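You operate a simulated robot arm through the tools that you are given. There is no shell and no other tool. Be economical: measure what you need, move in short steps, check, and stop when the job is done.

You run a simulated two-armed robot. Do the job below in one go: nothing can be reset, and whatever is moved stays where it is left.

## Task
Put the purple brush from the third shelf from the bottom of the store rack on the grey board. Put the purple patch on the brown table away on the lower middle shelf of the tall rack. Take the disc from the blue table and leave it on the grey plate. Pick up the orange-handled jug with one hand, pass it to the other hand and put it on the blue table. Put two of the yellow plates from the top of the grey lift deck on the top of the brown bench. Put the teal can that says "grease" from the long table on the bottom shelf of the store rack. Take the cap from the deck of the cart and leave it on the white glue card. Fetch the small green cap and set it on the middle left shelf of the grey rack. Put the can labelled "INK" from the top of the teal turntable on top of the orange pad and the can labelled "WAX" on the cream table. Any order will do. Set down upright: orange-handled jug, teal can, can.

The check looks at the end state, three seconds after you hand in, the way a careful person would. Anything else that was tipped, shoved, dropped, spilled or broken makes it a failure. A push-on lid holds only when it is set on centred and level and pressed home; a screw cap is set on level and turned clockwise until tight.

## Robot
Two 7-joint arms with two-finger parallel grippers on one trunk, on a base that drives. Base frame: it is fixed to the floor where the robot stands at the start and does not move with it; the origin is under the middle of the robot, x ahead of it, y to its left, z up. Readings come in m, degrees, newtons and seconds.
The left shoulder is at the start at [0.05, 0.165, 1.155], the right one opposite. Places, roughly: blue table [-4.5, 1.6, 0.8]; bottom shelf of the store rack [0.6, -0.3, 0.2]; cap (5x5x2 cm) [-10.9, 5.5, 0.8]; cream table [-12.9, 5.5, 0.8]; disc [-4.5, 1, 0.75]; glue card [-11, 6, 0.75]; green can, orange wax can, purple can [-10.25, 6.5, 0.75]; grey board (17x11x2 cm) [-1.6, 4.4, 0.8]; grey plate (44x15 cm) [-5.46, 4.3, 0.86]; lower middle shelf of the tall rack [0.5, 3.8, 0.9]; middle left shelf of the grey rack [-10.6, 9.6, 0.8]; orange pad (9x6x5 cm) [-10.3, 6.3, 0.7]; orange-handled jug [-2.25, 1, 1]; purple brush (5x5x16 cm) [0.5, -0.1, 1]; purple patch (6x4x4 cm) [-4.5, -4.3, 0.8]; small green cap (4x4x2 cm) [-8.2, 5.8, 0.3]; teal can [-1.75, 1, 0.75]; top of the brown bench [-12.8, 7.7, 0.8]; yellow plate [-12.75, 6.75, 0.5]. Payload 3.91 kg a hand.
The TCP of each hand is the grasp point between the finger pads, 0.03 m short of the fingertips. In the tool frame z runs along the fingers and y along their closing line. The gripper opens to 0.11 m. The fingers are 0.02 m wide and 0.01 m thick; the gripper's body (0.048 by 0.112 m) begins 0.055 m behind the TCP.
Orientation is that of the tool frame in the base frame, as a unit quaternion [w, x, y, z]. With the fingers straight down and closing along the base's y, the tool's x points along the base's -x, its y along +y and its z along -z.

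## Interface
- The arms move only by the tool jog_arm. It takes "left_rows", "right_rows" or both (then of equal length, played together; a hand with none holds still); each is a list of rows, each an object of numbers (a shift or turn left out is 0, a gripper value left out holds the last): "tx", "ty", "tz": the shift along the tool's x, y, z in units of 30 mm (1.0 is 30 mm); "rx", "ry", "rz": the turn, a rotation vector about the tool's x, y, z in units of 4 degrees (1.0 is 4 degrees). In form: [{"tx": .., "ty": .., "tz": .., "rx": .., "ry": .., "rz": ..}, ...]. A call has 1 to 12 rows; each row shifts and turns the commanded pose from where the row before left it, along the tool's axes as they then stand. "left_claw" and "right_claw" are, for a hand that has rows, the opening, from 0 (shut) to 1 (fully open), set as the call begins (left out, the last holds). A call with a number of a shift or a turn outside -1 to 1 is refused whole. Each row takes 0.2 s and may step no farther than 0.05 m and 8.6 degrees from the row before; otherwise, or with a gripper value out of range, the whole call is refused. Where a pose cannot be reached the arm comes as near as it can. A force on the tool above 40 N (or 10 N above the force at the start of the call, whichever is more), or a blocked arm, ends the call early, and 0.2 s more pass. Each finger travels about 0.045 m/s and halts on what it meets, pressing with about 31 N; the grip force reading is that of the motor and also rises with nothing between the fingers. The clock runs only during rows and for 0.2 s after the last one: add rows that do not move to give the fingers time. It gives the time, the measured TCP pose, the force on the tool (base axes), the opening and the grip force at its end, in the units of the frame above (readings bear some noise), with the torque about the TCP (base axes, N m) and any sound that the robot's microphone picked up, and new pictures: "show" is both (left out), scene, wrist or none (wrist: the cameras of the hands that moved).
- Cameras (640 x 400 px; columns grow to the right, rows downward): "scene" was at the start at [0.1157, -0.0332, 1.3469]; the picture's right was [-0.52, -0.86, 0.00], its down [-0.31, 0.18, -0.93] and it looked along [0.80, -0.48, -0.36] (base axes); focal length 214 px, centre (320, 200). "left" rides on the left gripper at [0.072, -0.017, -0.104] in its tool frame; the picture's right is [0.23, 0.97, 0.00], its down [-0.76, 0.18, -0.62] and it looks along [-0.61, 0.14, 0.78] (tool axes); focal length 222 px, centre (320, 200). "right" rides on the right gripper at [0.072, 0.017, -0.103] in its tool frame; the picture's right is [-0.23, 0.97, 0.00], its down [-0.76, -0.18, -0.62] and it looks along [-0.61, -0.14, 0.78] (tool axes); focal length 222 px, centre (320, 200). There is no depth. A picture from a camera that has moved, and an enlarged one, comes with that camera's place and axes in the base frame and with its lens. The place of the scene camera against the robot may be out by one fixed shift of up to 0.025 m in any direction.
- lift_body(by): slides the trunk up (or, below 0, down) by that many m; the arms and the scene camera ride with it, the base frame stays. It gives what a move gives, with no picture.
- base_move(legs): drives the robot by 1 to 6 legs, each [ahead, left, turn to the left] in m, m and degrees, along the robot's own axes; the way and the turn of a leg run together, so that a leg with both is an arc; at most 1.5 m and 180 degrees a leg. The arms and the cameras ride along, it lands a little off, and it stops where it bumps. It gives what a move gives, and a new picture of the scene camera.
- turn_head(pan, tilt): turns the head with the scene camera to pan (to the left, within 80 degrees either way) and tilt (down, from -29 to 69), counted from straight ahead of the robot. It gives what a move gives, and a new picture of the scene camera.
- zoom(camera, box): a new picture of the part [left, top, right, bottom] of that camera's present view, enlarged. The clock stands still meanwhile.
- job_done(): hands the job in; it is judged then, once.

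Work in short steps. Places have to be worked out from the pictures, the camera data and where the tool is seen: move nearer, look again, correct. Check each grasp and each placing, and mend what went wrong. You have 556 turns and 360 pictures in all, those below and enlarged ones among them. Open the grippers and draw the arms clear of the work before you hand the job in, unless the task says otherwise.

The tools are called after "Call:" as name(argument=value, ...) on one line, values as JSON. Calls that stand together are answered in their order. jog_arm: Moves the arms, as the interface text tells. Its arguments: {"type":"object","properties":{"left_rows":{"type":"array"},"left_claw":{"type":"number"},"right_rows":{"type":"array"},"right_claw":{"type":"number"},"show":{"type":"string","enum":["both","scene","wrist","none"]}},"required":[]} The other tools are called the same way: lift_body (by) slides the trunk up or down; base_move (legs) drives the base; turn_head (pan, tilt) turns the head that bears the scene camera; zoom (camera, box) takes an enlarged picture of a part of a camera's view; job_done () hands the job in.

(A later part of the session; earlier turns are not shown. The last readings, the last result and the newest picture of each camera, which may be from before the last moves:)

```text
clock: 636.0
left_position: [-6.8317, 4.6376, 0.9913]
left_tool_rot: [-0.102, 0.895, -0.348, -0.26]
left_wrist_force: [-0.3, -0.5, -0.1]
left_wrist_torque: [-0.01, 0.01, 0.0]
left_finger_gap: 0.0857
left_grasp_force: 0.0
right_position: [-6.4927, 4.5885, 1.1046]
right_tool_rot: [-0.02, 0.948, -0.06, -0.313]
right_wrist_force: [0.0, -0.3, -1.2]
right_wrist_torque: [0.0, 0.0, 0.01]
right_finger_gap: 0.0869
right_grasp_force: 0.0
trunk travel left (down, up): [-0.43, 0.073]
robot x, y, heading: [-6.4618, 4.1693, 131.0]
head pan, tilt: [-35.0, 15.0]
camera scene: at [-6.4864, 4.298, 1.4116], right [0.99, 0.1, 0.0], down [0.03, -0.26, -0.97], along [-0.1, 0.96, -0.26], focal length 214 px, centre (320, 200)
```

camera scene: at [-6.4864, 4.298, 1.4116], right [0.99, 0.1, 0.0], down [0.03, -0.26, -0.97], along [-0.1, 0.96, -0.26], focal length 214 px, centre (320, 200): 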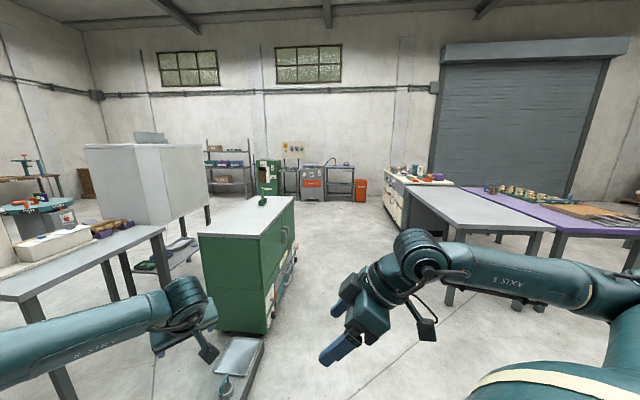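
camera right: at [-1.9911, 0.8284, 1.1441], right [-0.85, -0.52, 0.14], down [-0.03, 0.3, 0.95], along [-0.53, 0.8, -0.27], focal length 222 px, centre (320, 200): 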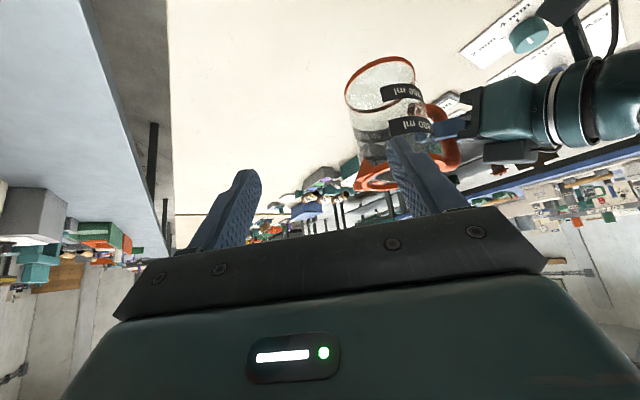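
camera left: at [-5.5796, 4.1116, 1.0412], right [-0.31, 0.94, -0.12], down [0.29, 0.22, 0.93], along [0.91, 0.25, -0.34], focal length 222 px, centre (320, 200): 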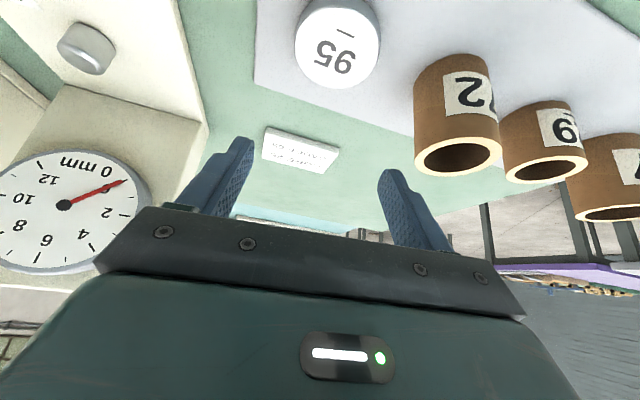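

The cap should be on the low shelf of the stand with the white box, beyond the green cabinet. I'll drive north along x≈-6.3 and look from the other side.

Call:
base_move(legs=[[0, 0, -41], [1.5, -0.1, 0], [1.4, 0, 0]])

Call:
turn_head(pan=75, tilt=20)

```text
refused: leg 2 is longer than a leg can be; nothing moved
```

```text
clock: 637.9
left_position: [-6.8312, 4.6375, 0.9909]
left_tool_rot: [-0.102, 0.895, -0.348, -0.26]
left_wrist_force: [0.9, -0.3, -0.3]
left_wrist_torque: [0.0, 0.01, -0.05]
left_finger_gap: 0.0857
left_grasp_force: 0.0
right_position: [-6.4928, 4.5889, 1.1038]
right_tool_rot: [-0.02, 0.948, -0.06, -0.313]
right_wrist_force: [0.1, -0.2, 0.0]
right_wrist_torque: [-0.03, -0.03, -0.02]
right_finger_gap: 0.0872
right_grasp_force: 0.2
trunk travel left (down, up): [-0.43, 0.073]
robot x, y, heading: [-6.4635, 4.1655, 130.9]
head pan, tilt: [75.0, 20.0]
camera scene: at [-6.5608, 4.1646, 1.4034], right [-0.43, 0.9, 0.0], down [0.31, 0.15, -0.94], along [-0.85, -0.41, -0.34], focal length 214 px, centre (320, 200)
```

scene: 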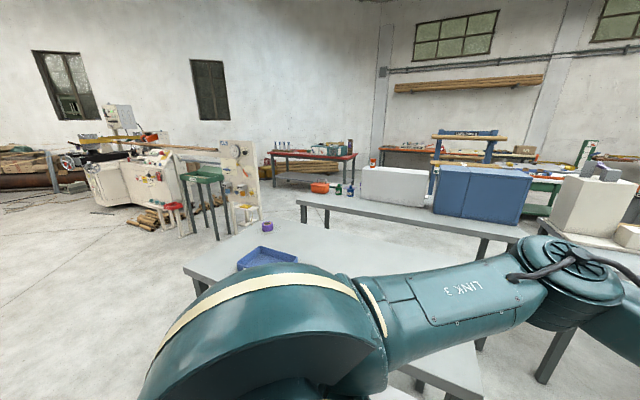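

Call:
base_move(legs=[[0, 0, -41], [1.4, -0.1, 0], [1.4, 0, 0]])

Call:
turn_head(pan=78, tilt=20)

```text
clock: 653.3
left_position: [-6.258, 7.5348, 0.992]
left_tool_rot: [-0.19, 0.705, -0.652, -0.204]
left_wrist_force: [0.1, 0.3, 0.0]
left_wrist_torque: [0.03, 0.0, 0.02]
left_finger_gap: 0.0859
left_grasp_force: 0.0
right_position: [-6.0444, 7.2694, 1.1037]
right_tool_rot: [-0.133, 0.86, -0.402, -0.284]
right_wrist_force: [-1.0, -0.5, 0.2]
right_wrist_torque: [0.02, 0.01, -0.02]
right_finger_gap: 0.087
right_grasp_force: 0.0
trunk travel left (down, up): [-0.43, 0.073]
robot x, y, heading: [-6.3119, 6.9403, 87.6]
head pan, tilt: [75.0, 20.0]
camera scene: at [-6.3908, 7.0142, 1.4034], right [0.29, 0.96, 0.0], down [0.33, -0.1, -0.94], along [-0.9, 0.28, -0.34], focal length 214 px, centre (320, 200)
```

scene: 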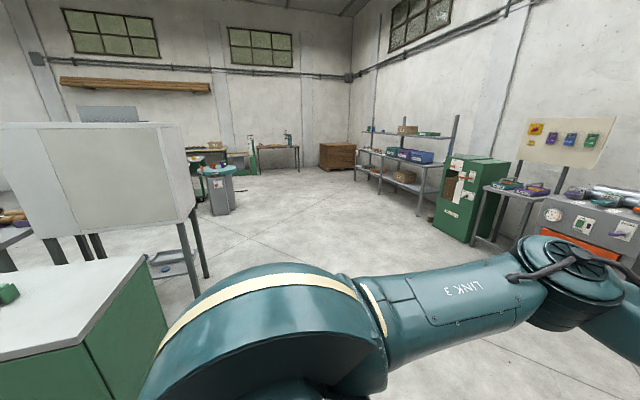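

```text
clock: 653.9
left_position: [-6.2588, 7.5351, 0.9917]
left_tool_rot: [-0.19, 0.705, -0.652, -0.204]
left_wrist_force: [0.1, 0.3, -0.8]
left_wrist_torque: [-0.05, 0.02, -0.02]
left_finger_gap: 0.0856
left_grasp_force: 0.1
right_position: [-6.0437, 7.2692, 1.1025]
right_tool_rot: [-0.133, 0.86, -0.402, -0.285]
right_wrist_force: [-0.9, -0.1, 0.1]
right_wrist_torque: [-0.01, -0.02, -0.02]
right_finger_gap: 0.0869
right_grasp_force: 0.1
trunk travel left (down, up): [-0.43, 0.073]
robot x, y, heading: [-6.3118, 6.9417, 88.0]
head pan, tilt: [78.0, 20.0]
camera scene: at [-6.3921, 7.0093, 1.4034], right [0.24, 0.97, 0.0], down [0.33, -0.08, -0.94], along [-0.91, 0.23, -0.34], focal length 214 px, centre (320, 200)
```

scene: 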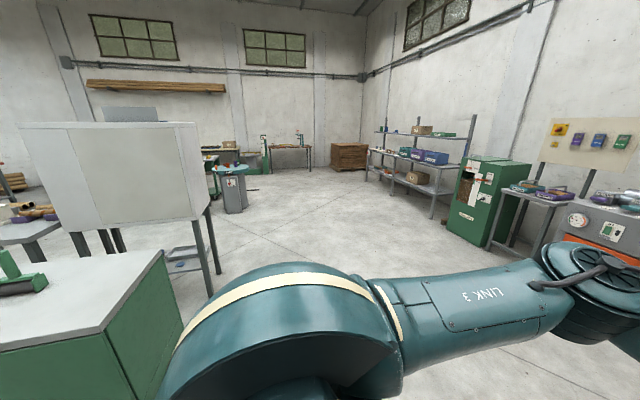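

Call:
zoom(camera="scene", box=[60, 190, 240, 300])

```text
3.56 times, centred on (150, 245) of scene
camera zoom: at [-6.3921, 7.0093, 1.4034], right [0.24, 0.97, 0.0], down [0.33, -0.08, -0.94], along [-0.91, 0.23, -0.34], focal length 763 px, centre (924, 40)
```

zoom: 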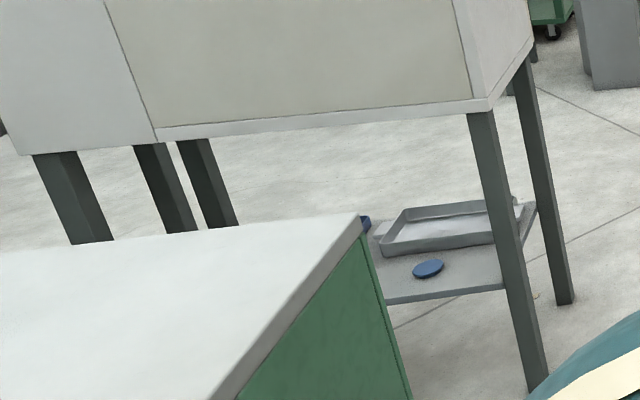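

Call:
base_move(legs=[[0.3, 0, 0], [0, 0, -177.5], [0, -1.5, 0], [0, -0.4, 0]])

Call:
lift_body(by=-0.3)

Call:
turn_head(pan=0, tilt=30)

```text
clock: 679.9
left_position: [-8.2294, 6.6162, 0.9921]
left_tool_rot: [0.208, 0.633, 0.722, -0.184]
left_wrist_force: [0.7, 0.1, -0.1]
left_wrist_torque: [0.0, -0.01, -0.01]
left_finger_gap: 0.0857
left_grasp_force: 0.1
right_position: [-8.458, 6.8699, 1.1036]
right_tool_rot: [0.288, 0.381, 0.87, -0.127]
right_wrist_force: [0.1, -0.2, 0.2]
right_wrist_torque: [0.02, -0.03, 0.0]
right_finger_gap: 0.087
right_grasp_force: 0.1
trunk travel left (down, up): [-0.43, 0.073]
robot x, y, heading: [-8.2096, 7.2113, -89.3]
head pan, tilt: [78.0, 20.0]
camera scene: at [-8.1105, 7.1792, 1.4034], right [-0.19, -0.98, 0.0], down [-0.34, 0.07, -0.94], along [0.92, -0.18, -0.34], focal length 214 px, centre (320, 200)
```

scene: 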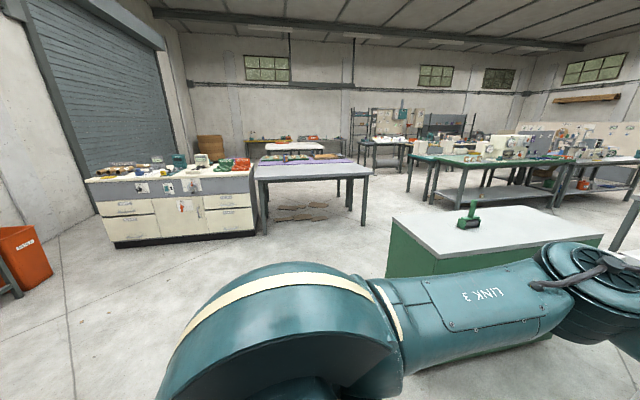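

```text
clock: 682.9
left_position: [-8.2296, 6.6162, 0.6909]
left_tool_rot: [0.209, 0.633, 0.722, -0.184]
left_wrist_force: [0.6, -0.3, -0.4]
left_wrist_torque: [-0.03, 0.02, -0.01]
left_finger_gap: 0.0863
left_grasp_force: 0.0
right_position: [-8.4572, 6.8718, 0.8039]
right_tool_rot: [0.287, 0.38, 0.87, -0.127]
right_wrist_force: [-0.7, -0.1, -0.4]
right_wrist_torque: [0.0, -0.01, 0.02]
right_finger_gap: 0.0868
right_grasp_force: 0.0
trunk travel left (down, up): [-0.13, 0.373]
robot x, y, heading: [-8.2103, 7.2111, -89.1]
head pan, tilt: [78.0, 20.0]
```

```text
clock: 684.4
left_position: [-8.2304, 6.6172, 0.692]
left_tool_rot: [0.209, 0.633, 0.723, -0.184]
left_wrist_force: [-1.0, 0.4, 0.1]
left_wrist_torque: [0.05, 0.01, 0.0]
left_finger_gap: 0.0859
left_grasp_force: 0.0
right_position: [-8.4577, 6.8703, 0.8042]
right_tool_rot: [0.287, 0.38, 0.87, -0.126]
right_wrist_force: [0.8, 0.8, 0.4]
right_wrist_torque: [0.01, -0.01, 0.01]
right_finger_gap: 0.0868
right_grasp_force: 0.0
trunk travel left (down, up): [-0.13, 0.373]
robot x, y, heading: [-8.2098, 7.2095, -89.2]
head pan, tilt: [0.0, 30.0]
camera scene: at [-8.2003, 7.1067, 1.0874], right [-1.0, -0.02, 0.0], down [-0.01, 0.5, -0.87], along [0.01, -0.87, -0.5], focal length 214 px, centre (320, 200)
```

scene: 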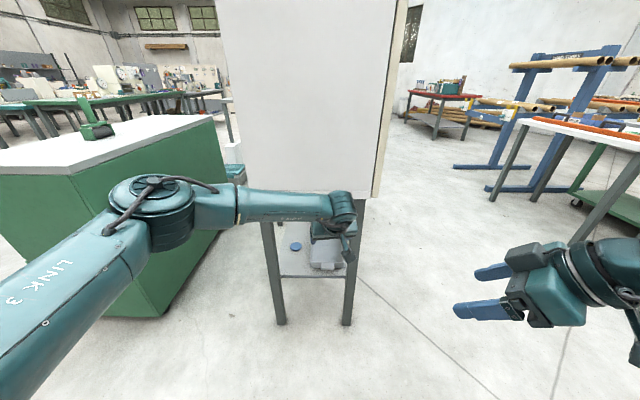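

The stand is open on its west side (x≈-8.33). I'll raise the trunk, go west, turn to face east in the open area, then slide south alongside it.

Call:
lift_body(by=0.25)

Call:
base_move(legs=[[0, -0.95, 0], [0, 0, 89.2], [0, -1.3, 0]])

Call:
turn_head(pan=-5, tilt=40)

```text
clock: 686.9
left_position: [-8.2288, 6.6168, 0.9408]
left_tool_rot: [0.209, 0.633, 0.722, -0.184]
left_wrist_force: [-0.6, -0.1, 0.8]
left_wrist_torque: [-0.02, -0.01, 0.01]
left_finger_gap: 0.086
left_grasp_force: 0.0
right_position: [-8.4565, 6.8701, 1.0533]
right_tool_rot: [0.288, 0.38, 0.87, -0.125]
right_wrist_force: [-0.6, 0.2, 0.4]
right_wrist_torque: [0.01, -0.06, -0.03]
right_finger_gap: 0.0869
right_grasp_force: 0.1
trunk travel left (down, up): [-0.38, 0.123]
robot x, y, heading: [-8.2138, 7.2101, -89.2]
head pan, tilt: [0.0, 30.0]
```

```text
clock: 710.8
left_position: [-8.5195, 5.8897, 0.9411]
left_tool_rot: [0.279, -0.073, 0.957, 0.02]
left_wrist_force: [-0.4, -0.7, -0.1]
left_wrist_torque: [0.04, -0.01, -0.01]
left_finger_gap: 0.0856
left_grasp_force: 0.1
right_position: [-8.7688, 5.656, 1.0525]
right_tool_rot: [0.292, -0.356, 0.88, 0.118]
right_wrist_force: [-0.4, -0.3, 0.9]
right_wrist_torque: [0.03, -0.05, -0.02]
right_finger_gap: 0.0869
right_grasp_force: 0.0
trunk travel left (down, up): [-0.38, 0.123]
robot x, y, heading: [-9.1151, 5.896, 2.1]
head pan, tilt: [0.0, 30.0]
camera scene: at [-8.9882, 5.916, 1.3374], right [0.04, -1.0, 0.0], down [-0.5, -0.02, -0.87], along [0.87, 0.03, -0.5], focal length 214 px, centre (320, 200)
```

scene: 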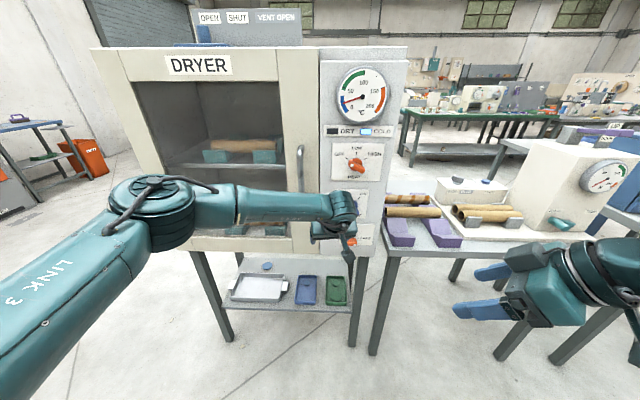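

```text
clock: 711.5
left_position: [-8.5196, 5.889, 0.9415]
left_tool_rot: [0.279, -0.073, 0.957, 0.021]
left_wrist_force: [-0.5, 0.8, -0.3]
left_wrist_torque: [-0.04, 0.01, -0.01]
left_finger_gap: 0.0856
left_grasp_force: 0.1
right_position: [-8.7694, 5.6551, 1.0534]
right_tool_rot: [0.291, -0.357, 0.88, 0.118]
right_wrist_force: [0.2, 0.1, 0.8]
right_wrist_torque: [0.0, 0.02, -0.03]
right_finger_gap: 0.087
right_grasp_force: 0.2
trunk travel left (down, up): [-0.38, 0.123]
robot x, y, heading: [-9.1153, 5.897, 2.4]
head pan, tilt: [-5.0, 40.0]
camera scene: at [-8.9937, 5.9084, 1.322], right [-0.05, -1.0, 0.0], down [-0.64, 0.03, -0.77], along [0.77, -0.04, -0.64], focal length 214 px, centre (320, 200)
```

scene: 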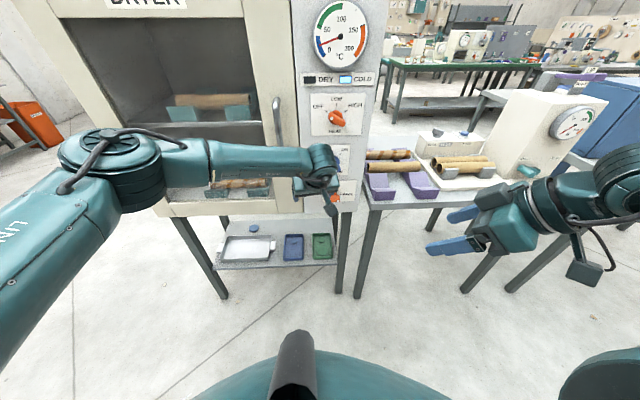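

Call:
zoom(camera="scene", box=[200, 205, 360, 305])

```text
4.00 times, centred on (280, 255) of scene
camera zoom: at [-8.9937, 5.9084, 1.322], right [-0.05, -1.0, 0.0], down [-0.64, 0.03, -0.77], along [0.77, -0.04, -0.64], focal length 858 px, centre (480, -20)
```

zoom: 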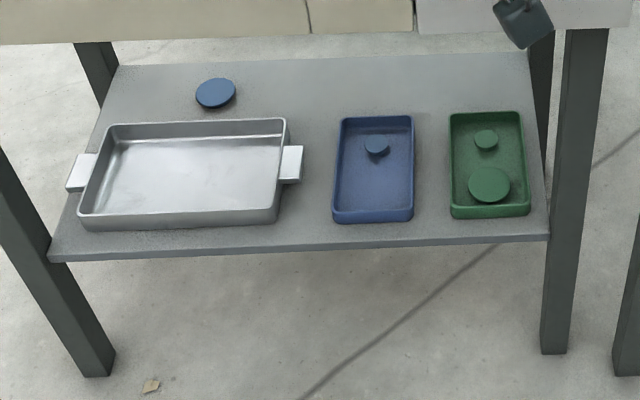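

The green tray holds two caps; the small one is at about (-8.16, 5.856). I'll pitch the left hand to about 45°, lower the trunk and arm in front of the stand, then drive in.

Call:
jog_arm(left_rows=[{"ry": -1}, {"ry": -1}, {"ry": -1}, {"ry": -0.4}], left_claw=0.62, show="none")

Call:
base_move(legs=[[0, -0.05, -2.3]])

Call:
lift_body(by=-0.38)

```text
clock: 712.5
left_position: [-8.5197, 5.8897, 0.942]
left_tool_rot: [0.389, -0.072, 0.918, 0.03]
left_wrist_force: [-0.2, 0.7, 0.2]
left_wrist_torque: [-0.01, 0.03, 0.02]
left_finger_gap: 0.0682
left_grasp_force: 0.1
right_position: [-8.7692, 5.6568, 1.0523]
right_tool_rot: [0.291, -0.357, 0.88, 0.117]
right_wrist_force: [-0.1, 0.4, 0.1]
right_wrist_torque: [0.0, 0.02, -0.01]
right_finger_gap: 0.0869
right_grasp_force: 0.0
trunk travel left (down, up): [-0.38, 0.123]
robot x, y, heading: [-9.1171, 5.8982, 2.2]
head pan, tilt: [-5.0, 40.0]
```

```text
clock: 713.6
left_position: [-8.5192, 5.8155, 0.9413]
left_tool_rot: [0.39, -0.053, 0.919, 0.021]
left_wrist_force: [-0.5, -0.3, 0.3]
left_wrist_torque: [0.0, 0.03, -0.02]
left_finger_gap: 0.0681
left_grasp_force: 0.1
right_position: [-8.7796, 5.5908, 1.0544]
right_tool_rot: [0.294, -0.339, 0.886, 0.113]
right_wrist_force: [0.1, 0.0, 1.1]
right_wrist_torque: [-0.01, 0.02, 0.01]
right_finger_gap: 0.0871
right_grasp_force: 0.0
trunk travel left (down, up): [-0.38, 0.123]
robot x, y, heading: [-9.1108, 5.8501, -0.2]
head pan, tilt: [-5.0, 40.0]
camera scene: at [-8.9931, 5.8529, 1.322], right [-0.09, -1.0, 0.0], down [-0.64, 0.06, -0.77], along [0.76, -0.07, -0.64], focal length 214 px, centre (320, 200)
```

scene: 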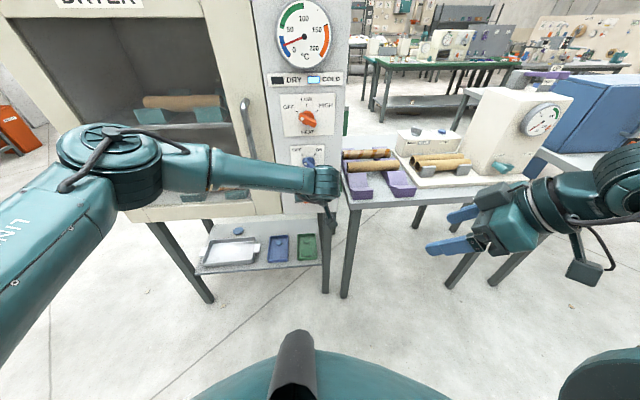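

```text
clock: 717.3
left_position: [-8.5198, 5.8137, 0.5611]
left_tool_rot: [0.391, -0.052, 0.919, 0.021]
left_wrist_force: [0.3, 0.9, -0.4]
left_wrist_torque: [-0.01, 0.03, 0.01]
left_finger_gap: 0.0683
left_grasp_force: 0.1
right_position: [-8.7778, 5.5917, 0.672]
right_tool_rot: [0.294, -0.339, 0.887, 0.112]
right_wrist_force: [-0.5, 0.3, 0.7]
right_wrist_torque: [0.0, -0.03, 0.02]
right_finger_gap: 0.0868
right_grasp_force: 0.0
trunk travel left (down, up): [0.0, 0.503]
robot x, y, heading: [-9.1166, 5.8459, -0.4]
head pan, tilt: [-5.0, 40.0]
```

The right hand would come close to the neighbouring table, so I'll raise it and pull it back first.

Call:
jog_arm(right_rows=[{"tx": -0.2, "tz": -0.95}, {"tx": -0.2, "tz": -0.95}, {"tx": -0.2, "tz": -0.95}, {"tx": -0.59, "tz": -0.8}, {"tx": -0.59, "tz": -0.8}, {"tx": -0.59, "tz": -0.8}, {"tx": -0.59, "tz": -0.8}, {"tx": -0.59, "tz": -0.8}, {"tx": -0.59, "tz": -0.8}, {"tx": -0.59, "tz": -0.8}], show="none")

Call:
jog_arm(right_rows=[{"ty": -1, "tz": -0.3}, {"ty": -1, "tz": -0.3}, {"ty": -1, "tz": -0.3}, {"ty": -1, "tz": -0.3}, {"ty": -1}, {"ty": -1}], show="scene")

```text
clock: 719.5
left_position: [-8.5194, 5.8155, 0.5611]
left_tool_rot: [0.39, -0.053, 0.919, 0.022]
left_wrist_force: [-0.4, -0.1, 0.2]
left_wrist_torque: [-0.03, -0.02, -0.02]
left_finger_gap: 0.0684
left_grasp_force: 0.1
right_position: [-8.8075, 5.5662, 0.9617]
right_tool_rot: [0.293, -0.339, 0.887, 0.113]
right_wrist_force: [-0.2, -0.5, -0.5]
right_wrist_torque: [0.03, 0.04, -0.04]
right_finger_gap: 0.0869
right_grasp_force: 0.1
trunk travel left (down, up): [0.0, 0.503]
robot x, y, heading: [-9.1128, 5.8481, -0.3]
head pan, tilt: [-5.0, 40.0]
```

```text
clock: 720.9
left_position: [-8.5193, 5.8147, 0.5613]
left_tool_rot: [0.391, -0.052, 0.919, 0.021]
left_wrist_force: [0.5, -0.4, -0.9]
left_wrist_torque: [0.02, -0.02, 0.01]
left_finger_gap: 0.0681
left_grasp_force: 0.1
right_position: [-8.7611, 5.521, 0.9672]
right_tool_rot: [0.294, -0.337, 0.887, 0.113]
right_wrist_force: [0.1, 0.0, -0.1]
right_wrist_torque: [0.0, -0.01, 0.0]
right_finger_gap: 0.0868
right_grasp_force: 0.0
right hand out of reach, approached as far as the arm can: row 2, 3, 4, 5, 6
trunk travel left (down, up): [0.0, 0.503]
robot x, y, heading: [-9.1117, 5.8437, -0.2]
head pan, tilt: [-5.0, 40.0]
camera scene: at [-8.9931, 5.8534, 0.942], right [-0.09, -1.0, 0.0], down [-0.64, 0.06, -0.77], along [0.76, -0.07, -0.64], focal length 214 px, centre (320, 200)
```

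scene: 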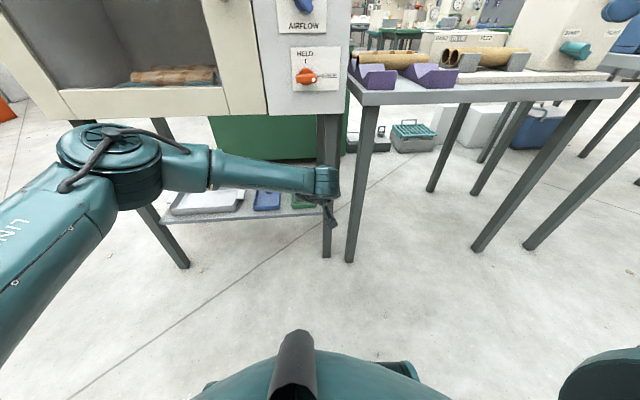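

The right hand is clear for a forward move of up to about 0.33 m. Next I'll lower the left arm to z≈0.41 and drive in.

Call:
jog_arm(left_rows=[{"tx": 0.719, "tz": 0.695}, {"tx": 0.719, "tz": 0.695}, {"tx": 0.719, "tz": 0.695}, {"tx": 0.719, "tz": 0.695}, {"tx": 0.719, "tz": 0.695}], show="none")

Call:
base_move(legs=[[0.2, 0.035, 0]])

Call:
jog_arm(left_rows=[{}], show="wrist")

```text
clock: 722.1
left_position: [-8.518, 5.8128, 0.4098]
left_tool_rot: [0.389, -0.052, 0.919, 0.021]
left_wrist_force: [0.0, -0.3, -0.3]
left_wrist_torque: [-0.03, 0.04, 0.0]
left_finger_gap: 0.0681
left_grasp_force: 0.1
right_position: [-8.7628, 5.5201, 0.9668]
right_tool_rot: [0.294, -0.337, 0.888, 0.111]
right_wrist_force: [-0.1, 0.4, -0.3]
right_wrist_torque: [0.01, 0.02, -0.03]
right_finger_gap: 0.0867
right_grasp_force: 0.0
trunk travel left (down, up): [0.0, 0.503]
robot x, y, heading: [-9.115, 5.8461, -0.3]
head pan, tilt: [-5.0, 40.0]
```

```text
clock: 723.7
left_position: [-8.3194, 5.8507, 0.4098]
left_tool_rot: [0.39, -0.054, 0.919, 0.022]
left_wrist_force: [-0.7, 0.7, 0.5]
left_wrist_torque: [-0.02, 0.01, -0.03]
left_finger_gap: 0.0679
left_grasp_force: 0.0
right_position: [-8.5612, 5.5574, 0.9685]
right_tool_rot: [0.294, -0.339, 0.886, 0.113]
right_wrist_force: [0.1, -0.3, 0.5]
right_wrist_torque: [-0.04, 0.0, -0.01]
right_finger_gap: 0.0868
right_grasp_force: 0.0
trunk travel left (down, up): [0.0, 0.503]
robot x, y, heading: [-8.9145, 5.8792, 0.2]
head pan, tilt: [-5.0, 40.0]
camera scene: at [-8.7934, 5.8881, 0.942], right [-0.09, -1.0, 0.0], down [-0.64, 0.06, -0.77], along [0.76, -0.07, -0.64], focal length 214 px, centre (320, 200)
```

scene: 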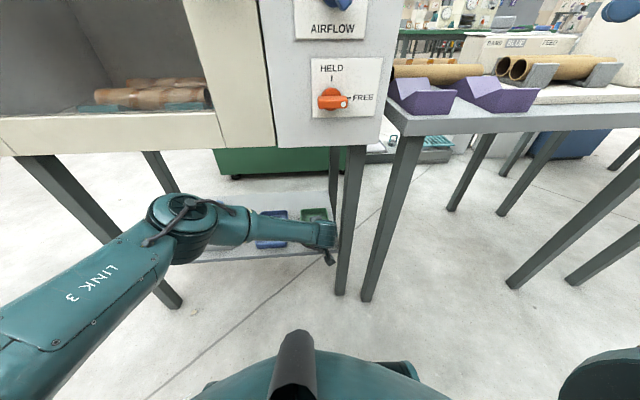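

```text
clock: 724.1
left_position: [-8.319, 5.8514, 0.4096]
left_tool_rot: [0.39, -0.054, 0.919, 0.022]
left_wrist_force: [-0.1, -0.1, 0.2]
left_wrist_torque: [-0.02, -0.02, -0.04]
left_finger_gap: 0.0682
left_grasp_force: 0.0
right_position: [-8.5617, 5.5568, 0.9685]
right_tool_rot: [0.294, -0.34, 0.886, 0.113]
right_wrist_force: [-0.1, -0.1, 0.3]
right_wrist_torque: [-0.03, 0.02, 0.03]
right_finger_gap: 0.087
right_grasp_force: 0.0
trunk travel left (down, up): [0.0, 0.503]
robot x, y, heading: [-8.9131, 5.8779, 0.2]
head pan, tilt: [-5.0, 40.0]
camera left: at [-8.4401, 5.8177, 0.4306], right [-0.27, 0.95, -0.17], down [0.06, 0.19, 0.98], along [0.96, 0.26, -0.11], focal length 222 px, centre (320, 200)
```

left: 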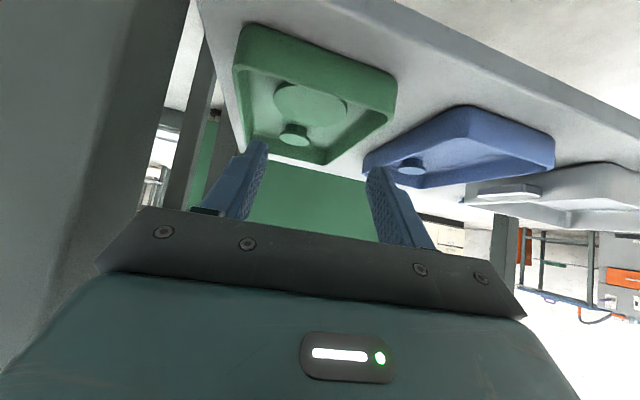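

Call:
base_move(legs=[[0.1, 0.0, 0]])

Call:
jog_arm(left_rows=[{"tx": 0.2, "tz": 0.195}], show="wrist")

```text
clock: 725.3
left_position: [-8.2209, 5.8501, 0.4102]
left_tool_rot: [0.39, -0.053, 0.919, 0.021]
left_wrist_force: [-0.4, -0.2, -0.3]
left_wrist_torque: [0.0, 0.0, 0.0]
left_finger_gap: 0.068
left_grasp_force: 0.0
right_position: [-8.4622, 5.5556, 0.9673]
right_tool_rot: [0.294, -0.338, 0.887, 0.112]
right_wrist_force: [0.0, 0.5, 0.6]
right_wrist_torque: [0.01, -0.01, -0.01]
right_finger_gap: 0.0869
right_grasp_force: 0.1
trunk travel left (down, up): [0.0, 0.503]
robot x, y, heading: [-8.8129, 5.8807, 0.1]
head pan, tilt: [-5.0, 40.0]
camera scene: at [-8.6945, 5.888, 0.942], right [-0.09, -1.0, 0.0], down [-0.64, 0.06, -0.77], along [0.76, -0.07, -0.64], focal length 214 px, centre (320, 200)
```

scene: 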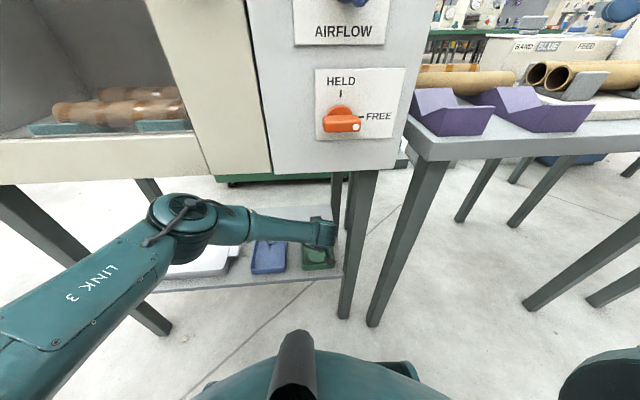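

```text
clock: 725.7
left_position: [-8.22, 5.8504, 0.4017]
left_tool_rot: [0.39, -0.053, 0.919, 0.022]
left_wrist_force: [0.0, 0.1, 0.1]
left_wrist_torque: [0.06, 0.04, 0.0]
left_finger_gap: 0.0681
left_grasp_force: 0.1
right_position: [-8.463, 5.5561, 0.9676]
right_tool_rot: [0.294, -0.338, 0.887, 0.112]
right_wrist_force: [-0.3, -1.0, -0.4]
right_wrist_torque: [0.0, -0.01, -0.03]
right_finger_gap: 0.0871
right_grasp_force: 0.1
trunk travel left (down, up): [0.0, 0.503]
robot x, y, heading: [-8.8147, 5.8813, 0.0]
head pan, tilt: [-5.0, 40.0]
camera left: at [-8.3415, 5.8169, 0.4224], right [-0.27, 0.95, -0.17], down [0.06, 0.19, 0.98], along [0.96, 0.25, -0.11], focal length 222 px, centre (320, 200)
```

left: 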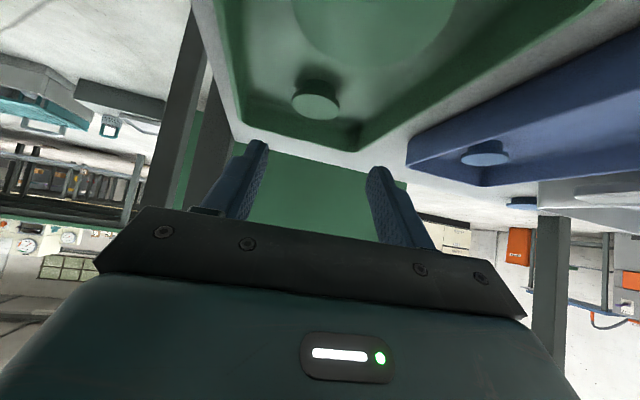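

Triangulated, the small cap's top centre is at (-8.169, 5.844, 0.326). I'll narrow the opening and move in.

Call:
jog_arm(left_rows=[{"tx": 0.167, "ty": -0.117, "tz": 0.735}, {"tx": 0.167, "ty": -0.117, "tz": 0.735}, {"tx": 0.167, "ty": -0.117, "tz": 0.735}, {}], left_claw=0.5, show="wrist")

```text
clock: 726.9
left_position: [-8.1774, 5.8412, 0.3538]
left_tool_rot: [0.397, -0.051, 0.916, 0.021]
left_wrist_force: [0.2, -0.7, 14.0]
left_wrist_torque: [0.15, -0.21, 0.05]
left_finger_gap: 0.0556
left_grasp_force: 0.5
right_position: [-8.4638, 5.5558, 0.9676]
right_tool_rot: [0.295, -0.339, 0.886, 0.114]
right_wrist_force: [-0.1, -0.3, 0.2]
right_wrist_torque: [0.0, 0.02, 0.0]
right_finger_gap: 0.0868
right_grasp_force: 0.0
trunk travel left (down, up): [0.0, 0.503]
robot x, y, heading: [-8.8169, 5.8788, -0.1]
head pan, tilt: [-5.0, 40.0]
stopped in row 4 (left hand): the force on the tool passed its limit at 41 N (the readings are from after the stop); the commanded pose is now the measured one
camera left: at [-8.2997, 5.8086, 0.3723], right [-0.26, 0.95, -0.17], down [0.04, 0.19, 0.98], along [0.96, 0.25, -0.09], focal length 222 px, centre (320, 200)
```

left: 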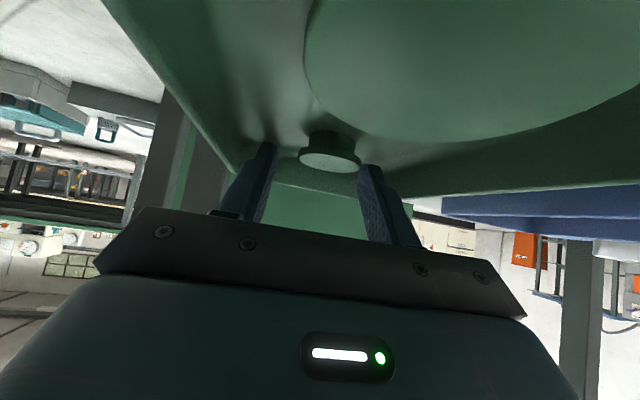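

The hand camera probably touched the tray's front wall. I'll raise, steepen the tool to about 36°, then lower again.

Call:
jog_arm(left_rows=[{"tx": -0.72, "tz": -0.7}, {"ry": 1}, {"ry": 1}, {"ry": 0.3}, {}], show="wrist")

```text
clock: 728.1
left_position: [-8.1803, 5.8406, 0.3789]
left_tool_rot: [0.319, -0.053, 0.946, 0.017]
left_wrist_force: [0.1, -0.2, 1.0]
left_wrist_torque: [-0.03, -0.01, 0.01]
left_finger_gap: 0.0549
left_grasp_force: 0.0
right_position: [-8.463, 5.556, 0.9662]
right_tool_rot: [0.294, -0.339, 0.887, 0.113]
right_wrist_force: [0.0, 0.0, -0.1]
right_wrist_torque: [0.0, -0.02, 0.0]
right_finger_gap: 0.087
right_grasp_force: 0.0
trunk travel left (down, up): [0.0, 0.503]
robot x, y, heading: [-8.8142, 5.8773, 0.0]
head pan, tilt: [-5.0, 40.0]
camera left: at [-8.297, 5.8099, 0.4192], right [-0.29, 0.95, -0.14], down [0.21, 0.2, 0.96], along [0.93, 0.25, -0.26], focal length 222 px, centre (320, 200)
```

left: 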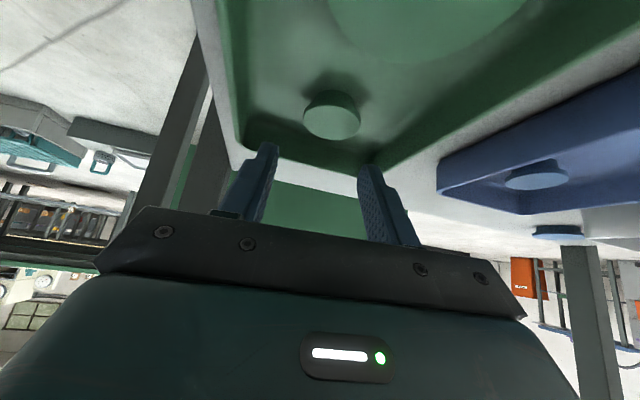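

Call:
jog_arm(left_rows=[{"tx": 0.325, "ty": 0.06, "tz": 0.38}, {"tx": 0.325, "ty": 0.06, "tz": 0.38}, {}], show="none")

```text
clock: 728.9
left_position: [-8.1807, 5.8441, 0.3561]
left_tool_rot: [0.322, -0.052, 0.945, 0.016]
left_wrist_force: [-0.9, -0.9, 21.7]
left_wrist_torque: [0.26, -0.19, 0.3]
left_finger_gap: 0.055
left_grasp_force: 0.0
right_position: [-8.4648, 5.5557, 0.9688]
right_tool_rot: [0.295, -0.338, 0.887, 0.112]
right_wrist_force: [0.3, -0.6, 0.1]
right_wrist_torque: [0.01, -0.02, -0.01]
right_finger_gap: 0.0868
right_grasp_force: 0.0
trunk travel left (down, up): [0.0, 0.503]
robot x, y, heading: [-8.8148, 5.8802, 0.1]
head pan, tilt: [-5.0, 40.0]
```

The fingertips are on the tray floor. I'll ease up a few mm and look.

Call:
jog_arm(left_rows=[{"tx": -0.08, "tz": -0.1}, {}], show="wrist")

```text
clock: 729.5
left_position: [-8.1811, 5.8445, 0.3552]
left_tool_rot: [0.321, -0.053, 0.946, 0.016]
left_wrist_force: [5.3, -1.1, 12.7]
left_wrist_torque: [0.12, -0.26, -0.13]
left_finger_gap: 0.0549
left_grasp_force: 0.0
right_position: [-8.4622, 5.5559, 0.968]
right_tool_rot: [0.294, -0.339, 0.886, 0.113]
right_wrist_force: [-0.2, -0.4, 0.3]
right_wrist_torque: [-0.01, 0.03, -0.03]
right_finger_gap: 0.0869
right_grasp_force: 0.0
trunk travel left (down, up): [0.0, 0.503]
robot x, y, heading: [-8.8175, 5.8806, -0.0]
head pan, tilt: [-5.0, 40.0]
camera left: at [-8.2988, 5.8131, 0.3948], right [-0.29, 0.95, -0.14], down [0.2, 0.2, 0.96], along [0.94, 0.25, -0.25], focal length 222 px, centre (320, 200)
```

left: 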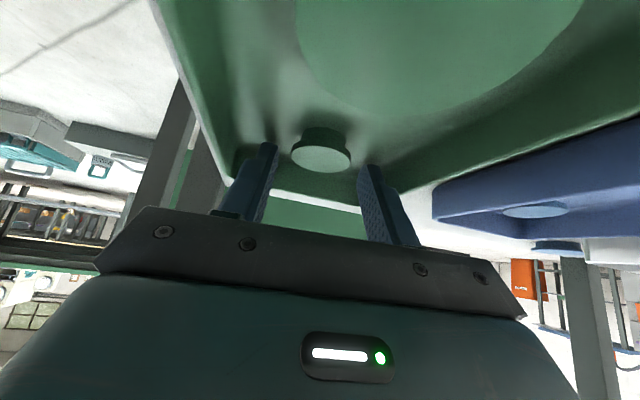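

The tips may be landing on the tray's sloped side walls. I'll raise slightly, narrow the opening to about 4.7 cm and lower again.

Call:
jog_arm(left_rows=[{"tx": -0.2, "tz": -0.27}, {}, {}, {"tx": 0.2, "tz": 0.27}, {"tx": 0.13, "tz": 0.17}, {}], left_claw=0.42, show="wrist")

```text
clock: 730.9
left_position: [-8.1809, 5.8431, 0.3555]
left_tool_rot: [0.324, -0.052, 0.944, 0.016]
left_wrist_force: [-3.3, -2.1, 33.1]
left_wrist_torque: [0.37, -0.2, 0.32]
left_finger_gap: 0.0465
left_grasp_force: 0.1
right_position: [-8.4659, 5.5561, 0.9697]
right_tool_rot: [0.295, -0.339, 0.886, 0.113]
right_wrist_force: [0.7, -0.7, 0.5]
right_wrist_torque: [0.01, 0.0, -0.01]
right_finger_gap: 0.087
right_grasp_force: 0.1
trunk travel left (down, up): [0.0, 0.503]
robot x, y, heading: [-8.816, 5.8796, 0.1]
head pan, tilt: [-5.0, 40.0]
camera left: at [-8.2983, 5.8127, 0.3932], right [-0.28, 0.95, -0.14], down [0.2, 0.2, 0.96], along [0.94, 0.24, -0.24], focal length 222 px, centre (320, 200)
```

left: 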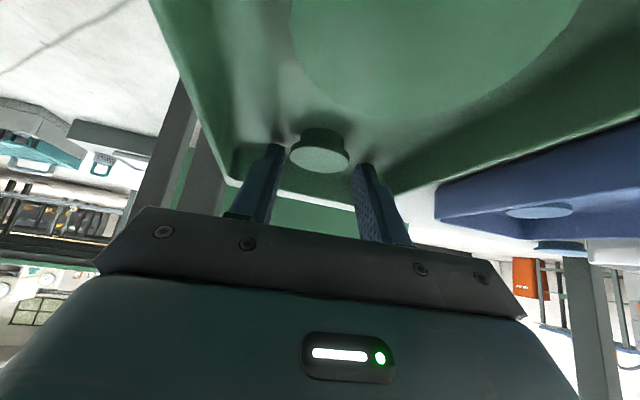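

The tips are resting on the tray floor beside the cap. I'll raise 3 mm and close.

Call:
jog_arm(left_rows=[{"tx": -0.12, "tz": -0.16}, {}, {}, {}], left_claw=0, show="wrist")

```text
clock: 731.9
left_position: [-8.1816, 5.846, 0.356]
left_tool_rot: [0.321, -0.054, 0.945, 0.018]
left_wrist_force: [1.1, 5.0, 16.2]
left_wrist_torque: [0.26, -0.21, 0.07]
left_finger_gap: 0.024
left_grasp_force: 31.3
right_position: [-8.4636, 5.5568, 0.9678]
right_tool_rot: [0.296, -0.339, 0.886, 0.113]
right_wrist_force: [0.0, -0.7, 0.4]
right_wrist_torque: [-0.02, 0.02, -0.02]
right_finger_gap: 0.0872
right_grasp_force: 0.0
trunk travel left (down, up): [0.0, 0.503]
robot x, y, heading: [-8.8141, 5.8832, -0.0]
head pan, tilt: [-5.0, 40.0]
camera left: at [-8.2993, 5.8138, 0.3947], right [-0.29, 0.95, -0.14], down [0.2, 0.2, 0.96], along [0.94, 0.25, -0.25], focal length 222 px, centre (320, 200)
```

left: 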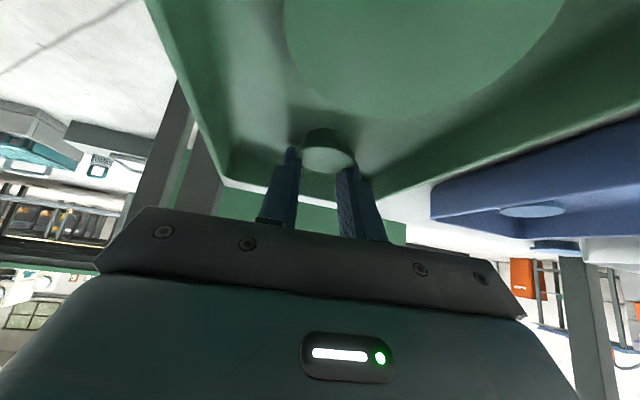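

It's gripping an off-centre chord (gap 2.4 cm). I'll reopen, shift back 1.2 cm and close again.

Call:
jog_arm(left_rows=[{}, {}, {"tx": 0.15, "tz": -0.17}, {"tx": 0.16, "tz": -0.12}, {}], left_claw=0.42, show="none")

Call:
jog_arm(left_rows=[{}, {}, {}, {}], left_claw=0, show="wrist")

```text
clock: 733.1
left_position: [-8.1942, 5.8446, 0.3559]
left_tool_rot: [0.32, -0.055, 0.946, 0.018]
left_wrist_force: [3.6, 3.3, 12.4]
left_wrist_torque: [0.11, -0.25, 0.05]
left_finger_gap: 0.0455
left_grasp_force: 0.1
right_position: [-8.4627, 5.5555, 0.9689]
right_tool_rot: [0.295, -0.339, 0.887, 0.113]
right_wrist_force: [1.1, -0.1, -0.6]
right_wrist_torque: [0.0, 0.0, 0.02]
right_finger_gap: 0.0869
right_grasp_force: 0.1
trunk travel left (down, up): [0.0, 0.503]
robot x, y, heading: [-8.8156, 5.8814, -0.0]
head pan, tilt: [-5.0, 40.0]
```

```text
clock: 734.1
left_position: [-8.1942, 5.8435, 0.3563]
left_tool_rot: [0.319, -0.053, 0.946, 0.016]
left_wrist_force: [1.3, 3.5, 13.4]
left_wrist_torque: [0.25, -0.14, 0.04]
left_finger_gap: 0.0246
left_grasp_force: 31.3
right_position: [-8.4628, 5.5561, 0.9688]
right_tool_rot: [0.295, -0.339, 0.886, 0.113]
right_wrist_force: [0.3, 0.5, -1.0]
right_wrist_torque: [0.01, -0.02, -0.01]
right_finger_gap: 0.087
right_grasp_force: 0.0
trunk travel left (down, up): [0.0, 0.503]
robot x, y, heading: [-8.8143, 5.8803, 0.2]
head pan, tilt: [-5.0, 40.0]
camera left: at [-8.3117, 5.8117, 0.3949], right [-0.29, 0.95, -0.14], down [0.21, 0.2, 0.96], along [0.94, 0.25, -0.25], focal length 222 px, centre (320, 200)
```

left: 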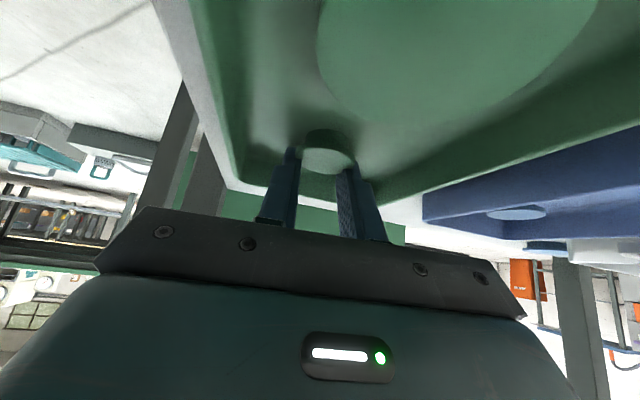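

Call:
jog_arm(left_rows=[{"tx": -0.3, "tz": -0.4}, {"tx": -0.6, "tz": -0.8}, {"tx": -0.3, "tz": -0.4}, {}], show="wrist")

```text
clock: 735.1
left_position: [-8.1941, 5.8447, 0.4157]
left_tool_rot: [0.318, -0.053, 0.946, 0.018]
left_wrist_force: [0.3, -0.3, -1.2]
left_wrist_torque: [-0.03, -0.02, -0.01]
left_finger_gap: 0.0229
left_grasp_force: 30.6
right_position: [-8.4631, 5.5566, 0.9672]
right_tool_rot: [0.294, -0.339, 0.887, 0.112]
right_wrist_force: [0.7, -0.1, 0.2]
right_wrist_torque: [-0.03, 0.0, 0.02]
right_finger_gap: 0.0871
right_grasp_force: 0.1
trunk travel left (down, up): [0.0, 0.503]
robot x, y, heading: [-8.8126, 5.8807, 0.1]
head pan, tilt: [-5.0, 40.0]
camera left: at [-8.3122, 5.8123, 0.455], right [-0.29, 0.95, -0.14], down [0.21, 0.2, 0.96], along [0.93, 0.25, -0.26], focal length 222 px, centre (320, 200)
```

left: 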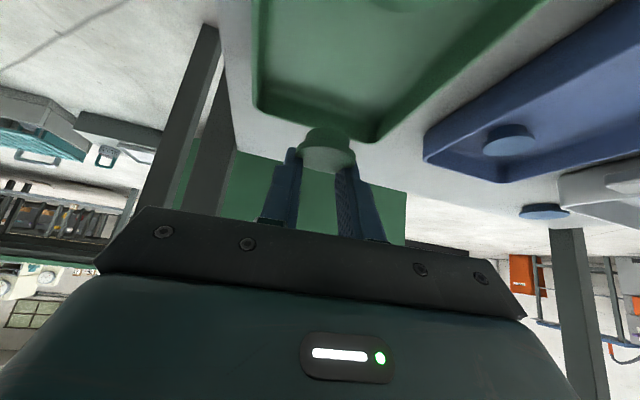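

The hold is marginal: the cap sits ahead of the pads. I'll set it back in the tray, open, move forward 1.4 cm and regrip.

Call:
jog_arm(left_rows=[{"tx": 0.3, "tz": 0.4}, {"tx": 0.5, "tz": 0.66}, {"tx": 0.25, "tz": 0.33}, {"tx": 0.1, "tz": 0.13}, {}], show="none")

Call:
jog_arm(left_rows=[{}, {}, {"tx": -0.2, "tz": 0.08}, {"tx": -0.2, "tz": 0.1}, {}], left_claw=0.45, show="wrist")

```text
clock: 736.3
left_position: [-8.1949, 5.8435, 0.3575]
left_tool_rot: [0.319, -0.053, 0.946, 0.017]
left_wrist_force: [0.1, 0.0, 0.0]
left_wrist_torque: [-0.02, -0.02, 0.01]
left_finger_gap: 0.0218
left_grasp_force: 31.1
right_position: [-8.4636, 5.5555, 0.9682]
right_tool_rot: [0.294, -0.339, 0.887, 0.112]
right_wrist_force: [0.1, 0.1, 0.0]
right_wrist_torque: [0.02, 0.01, 0.01]
right_finger_gap: 0.0868
right_grasp_force: 0.0
trunk travel left (down, up): [0.0, 0.503]
robot x, y, heading: [-8.8134, 5.8792, -0.1]
head pan, tilt: [-5.0, 40.0]
```

```text
clock: 737.5
left_position: [-8.182, 5.8462, 0.3607]
left_tool_rot: [0.319, -0.053, 0.946, 0.016]
left_wrist_force: [-0.4, 0.1, 0.6]
left_wrist_torque: [-0.02, -0.02, -0.01]
left_finger_gap: 0.0498
left_grasp_force: 0.0
right_position: [-8.4627, 5.5552, 0.9675]
right_tool_rot: [0.295, -0.339, 0.886, 0.112]
right_wrist_force: [0.2, 0.9, -0.7]
right_wrist_torque: [-0.07, 0.03, 0.03]
right_finger_gap: 0.0867
right_grasp_force: 0.0
trunk travel left (down, up): [0.0, 0.503]
robot x, y, heading: [-8.8164, 5.8828, 0.2]
head pan, tilt: [-5.0, 40.0]
camera left: at [-8.2994, 5.8137, 0.4003], right [-0.29, 0.95, -0.14], down [0.21, 0.2, 0.96], along [0.93, 0.25, -0.26], focal length 222 px, centre (320, 200)
```

left: 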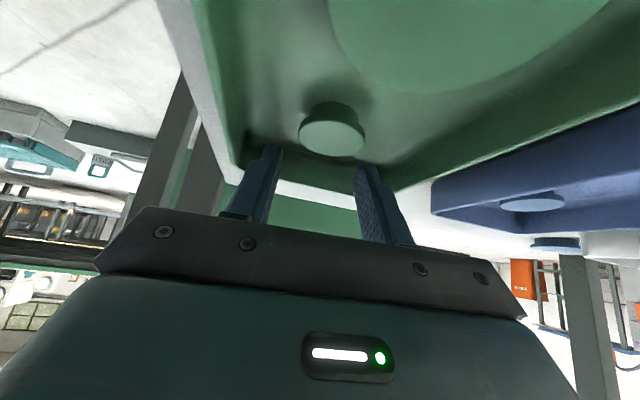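

I'll raise 3 cm and look again to triangulate the cap properly.

Call:
jog_arm(left_rows=[{"tx": -0.6, "tz": -0.8}, {"tx": -0.6, "tz": -0.8}, {}], show="wrist")

```text
clock: 738.3
left_position: [-8.1826, 5.8463, 0.4191]
left_tool_rot: [0.319, -0.052, 0.946, 0.016]
left_wrist_force: [-0.7, 0.5, 0.7]
left_wrist_torque: [0.02, -0.01, -0.02]
left_finger_gap: 0.0494
left_grasp_force: 0.1
right_position: [-8.4622, 5.5568, 0.968]
right_tool_rot: [0.294, -0.339, 0.887, 0.112]
right_wrist_force: [-0.7, 0.3, 0.2]
right_wrist_torque: [0.04, 0.02, -0.02]
right_finger_gap: 0.087
right_grasp_force: 0.0
trunk travel left (down, up): [0.0, 0.503]
robot x, y, heading: [-8.8142, 5.8815, 0.2]
head pan, tilt: [-5.0, 40.0]
camera left: at [-8.2995, 5.8141, 0.4586], right [-0.29, 0.95, -0.14], down [0.21, 0.2, 0.96], along [0.93, 0.25, -0.26], focal length 222 px, centre (320, 200)
```

left: 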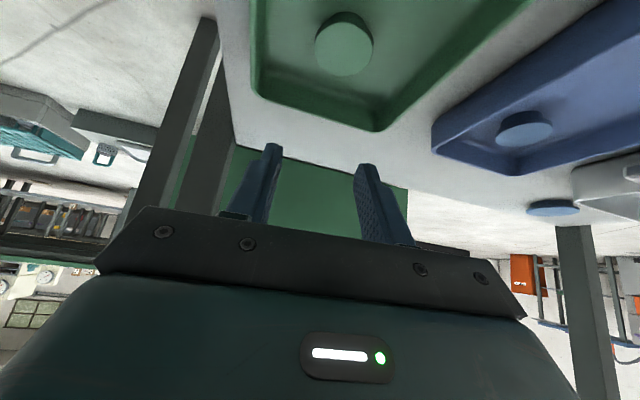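

Two-view triangulation gives the cap centre at (-8.202, 5.842), top at z 0.339 and diameter 3.4 cm. I'll go to the corrected spot, slightly nearer to me.

Call:
jog_arm(left_rows=[{"tx": 0.697, "tz": 0.316}, {"tx": 0.697, "tz": 0.316}, {"tx": 0.65, "tz": 0.28}, {}], show="wrist")

```text
clock: 739.3
left_position: [-8.2125, 5.8423, 0.36]
left_tool_rot: [0.319, -0.054, 0.946, 0.018]
left_wrist_force: [0.4, -0.5, 0.2]
left_wrist_torque: [0.03, -0.01, 0.0]
left_finger_gap: 0.0496
left_grasp_force: 0.1
right_position: [-8.4633, 5.5562, 0.9673]
right_tool_rot: [0.293, -0.339, 0.887, 0.113]
right_wrist_force: [-0.2, -0.1, 0.2]
right_wrist_torque: [0.0, 0.03, -0.01]
right_finger_gap: 0.0868
right_grasp_force: 0.1
trunk travel left (down, up): [0.0, 0.503]
robot x, y, heading: [-8.8134, 5.883, 0.2]
head pan, tilt: [-5.0, 40.0]
camera left: at [-8.3307, 5.81, 0.3989], right [-0.29, 0.95, -0.14], down [0.21, 0.2, 0.96], along [0.94, 0.25, -0.25], focal length 222 px, centre (320, 200)
```

left: 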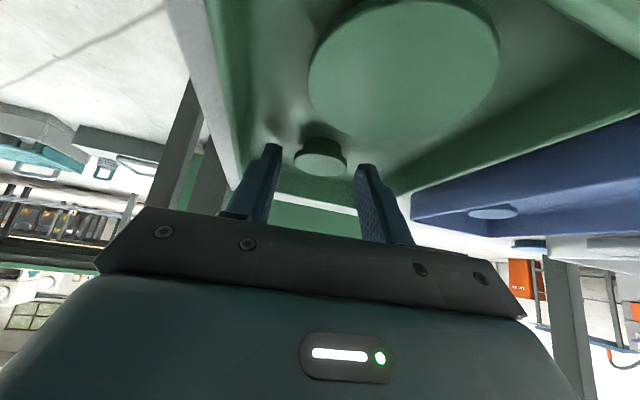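

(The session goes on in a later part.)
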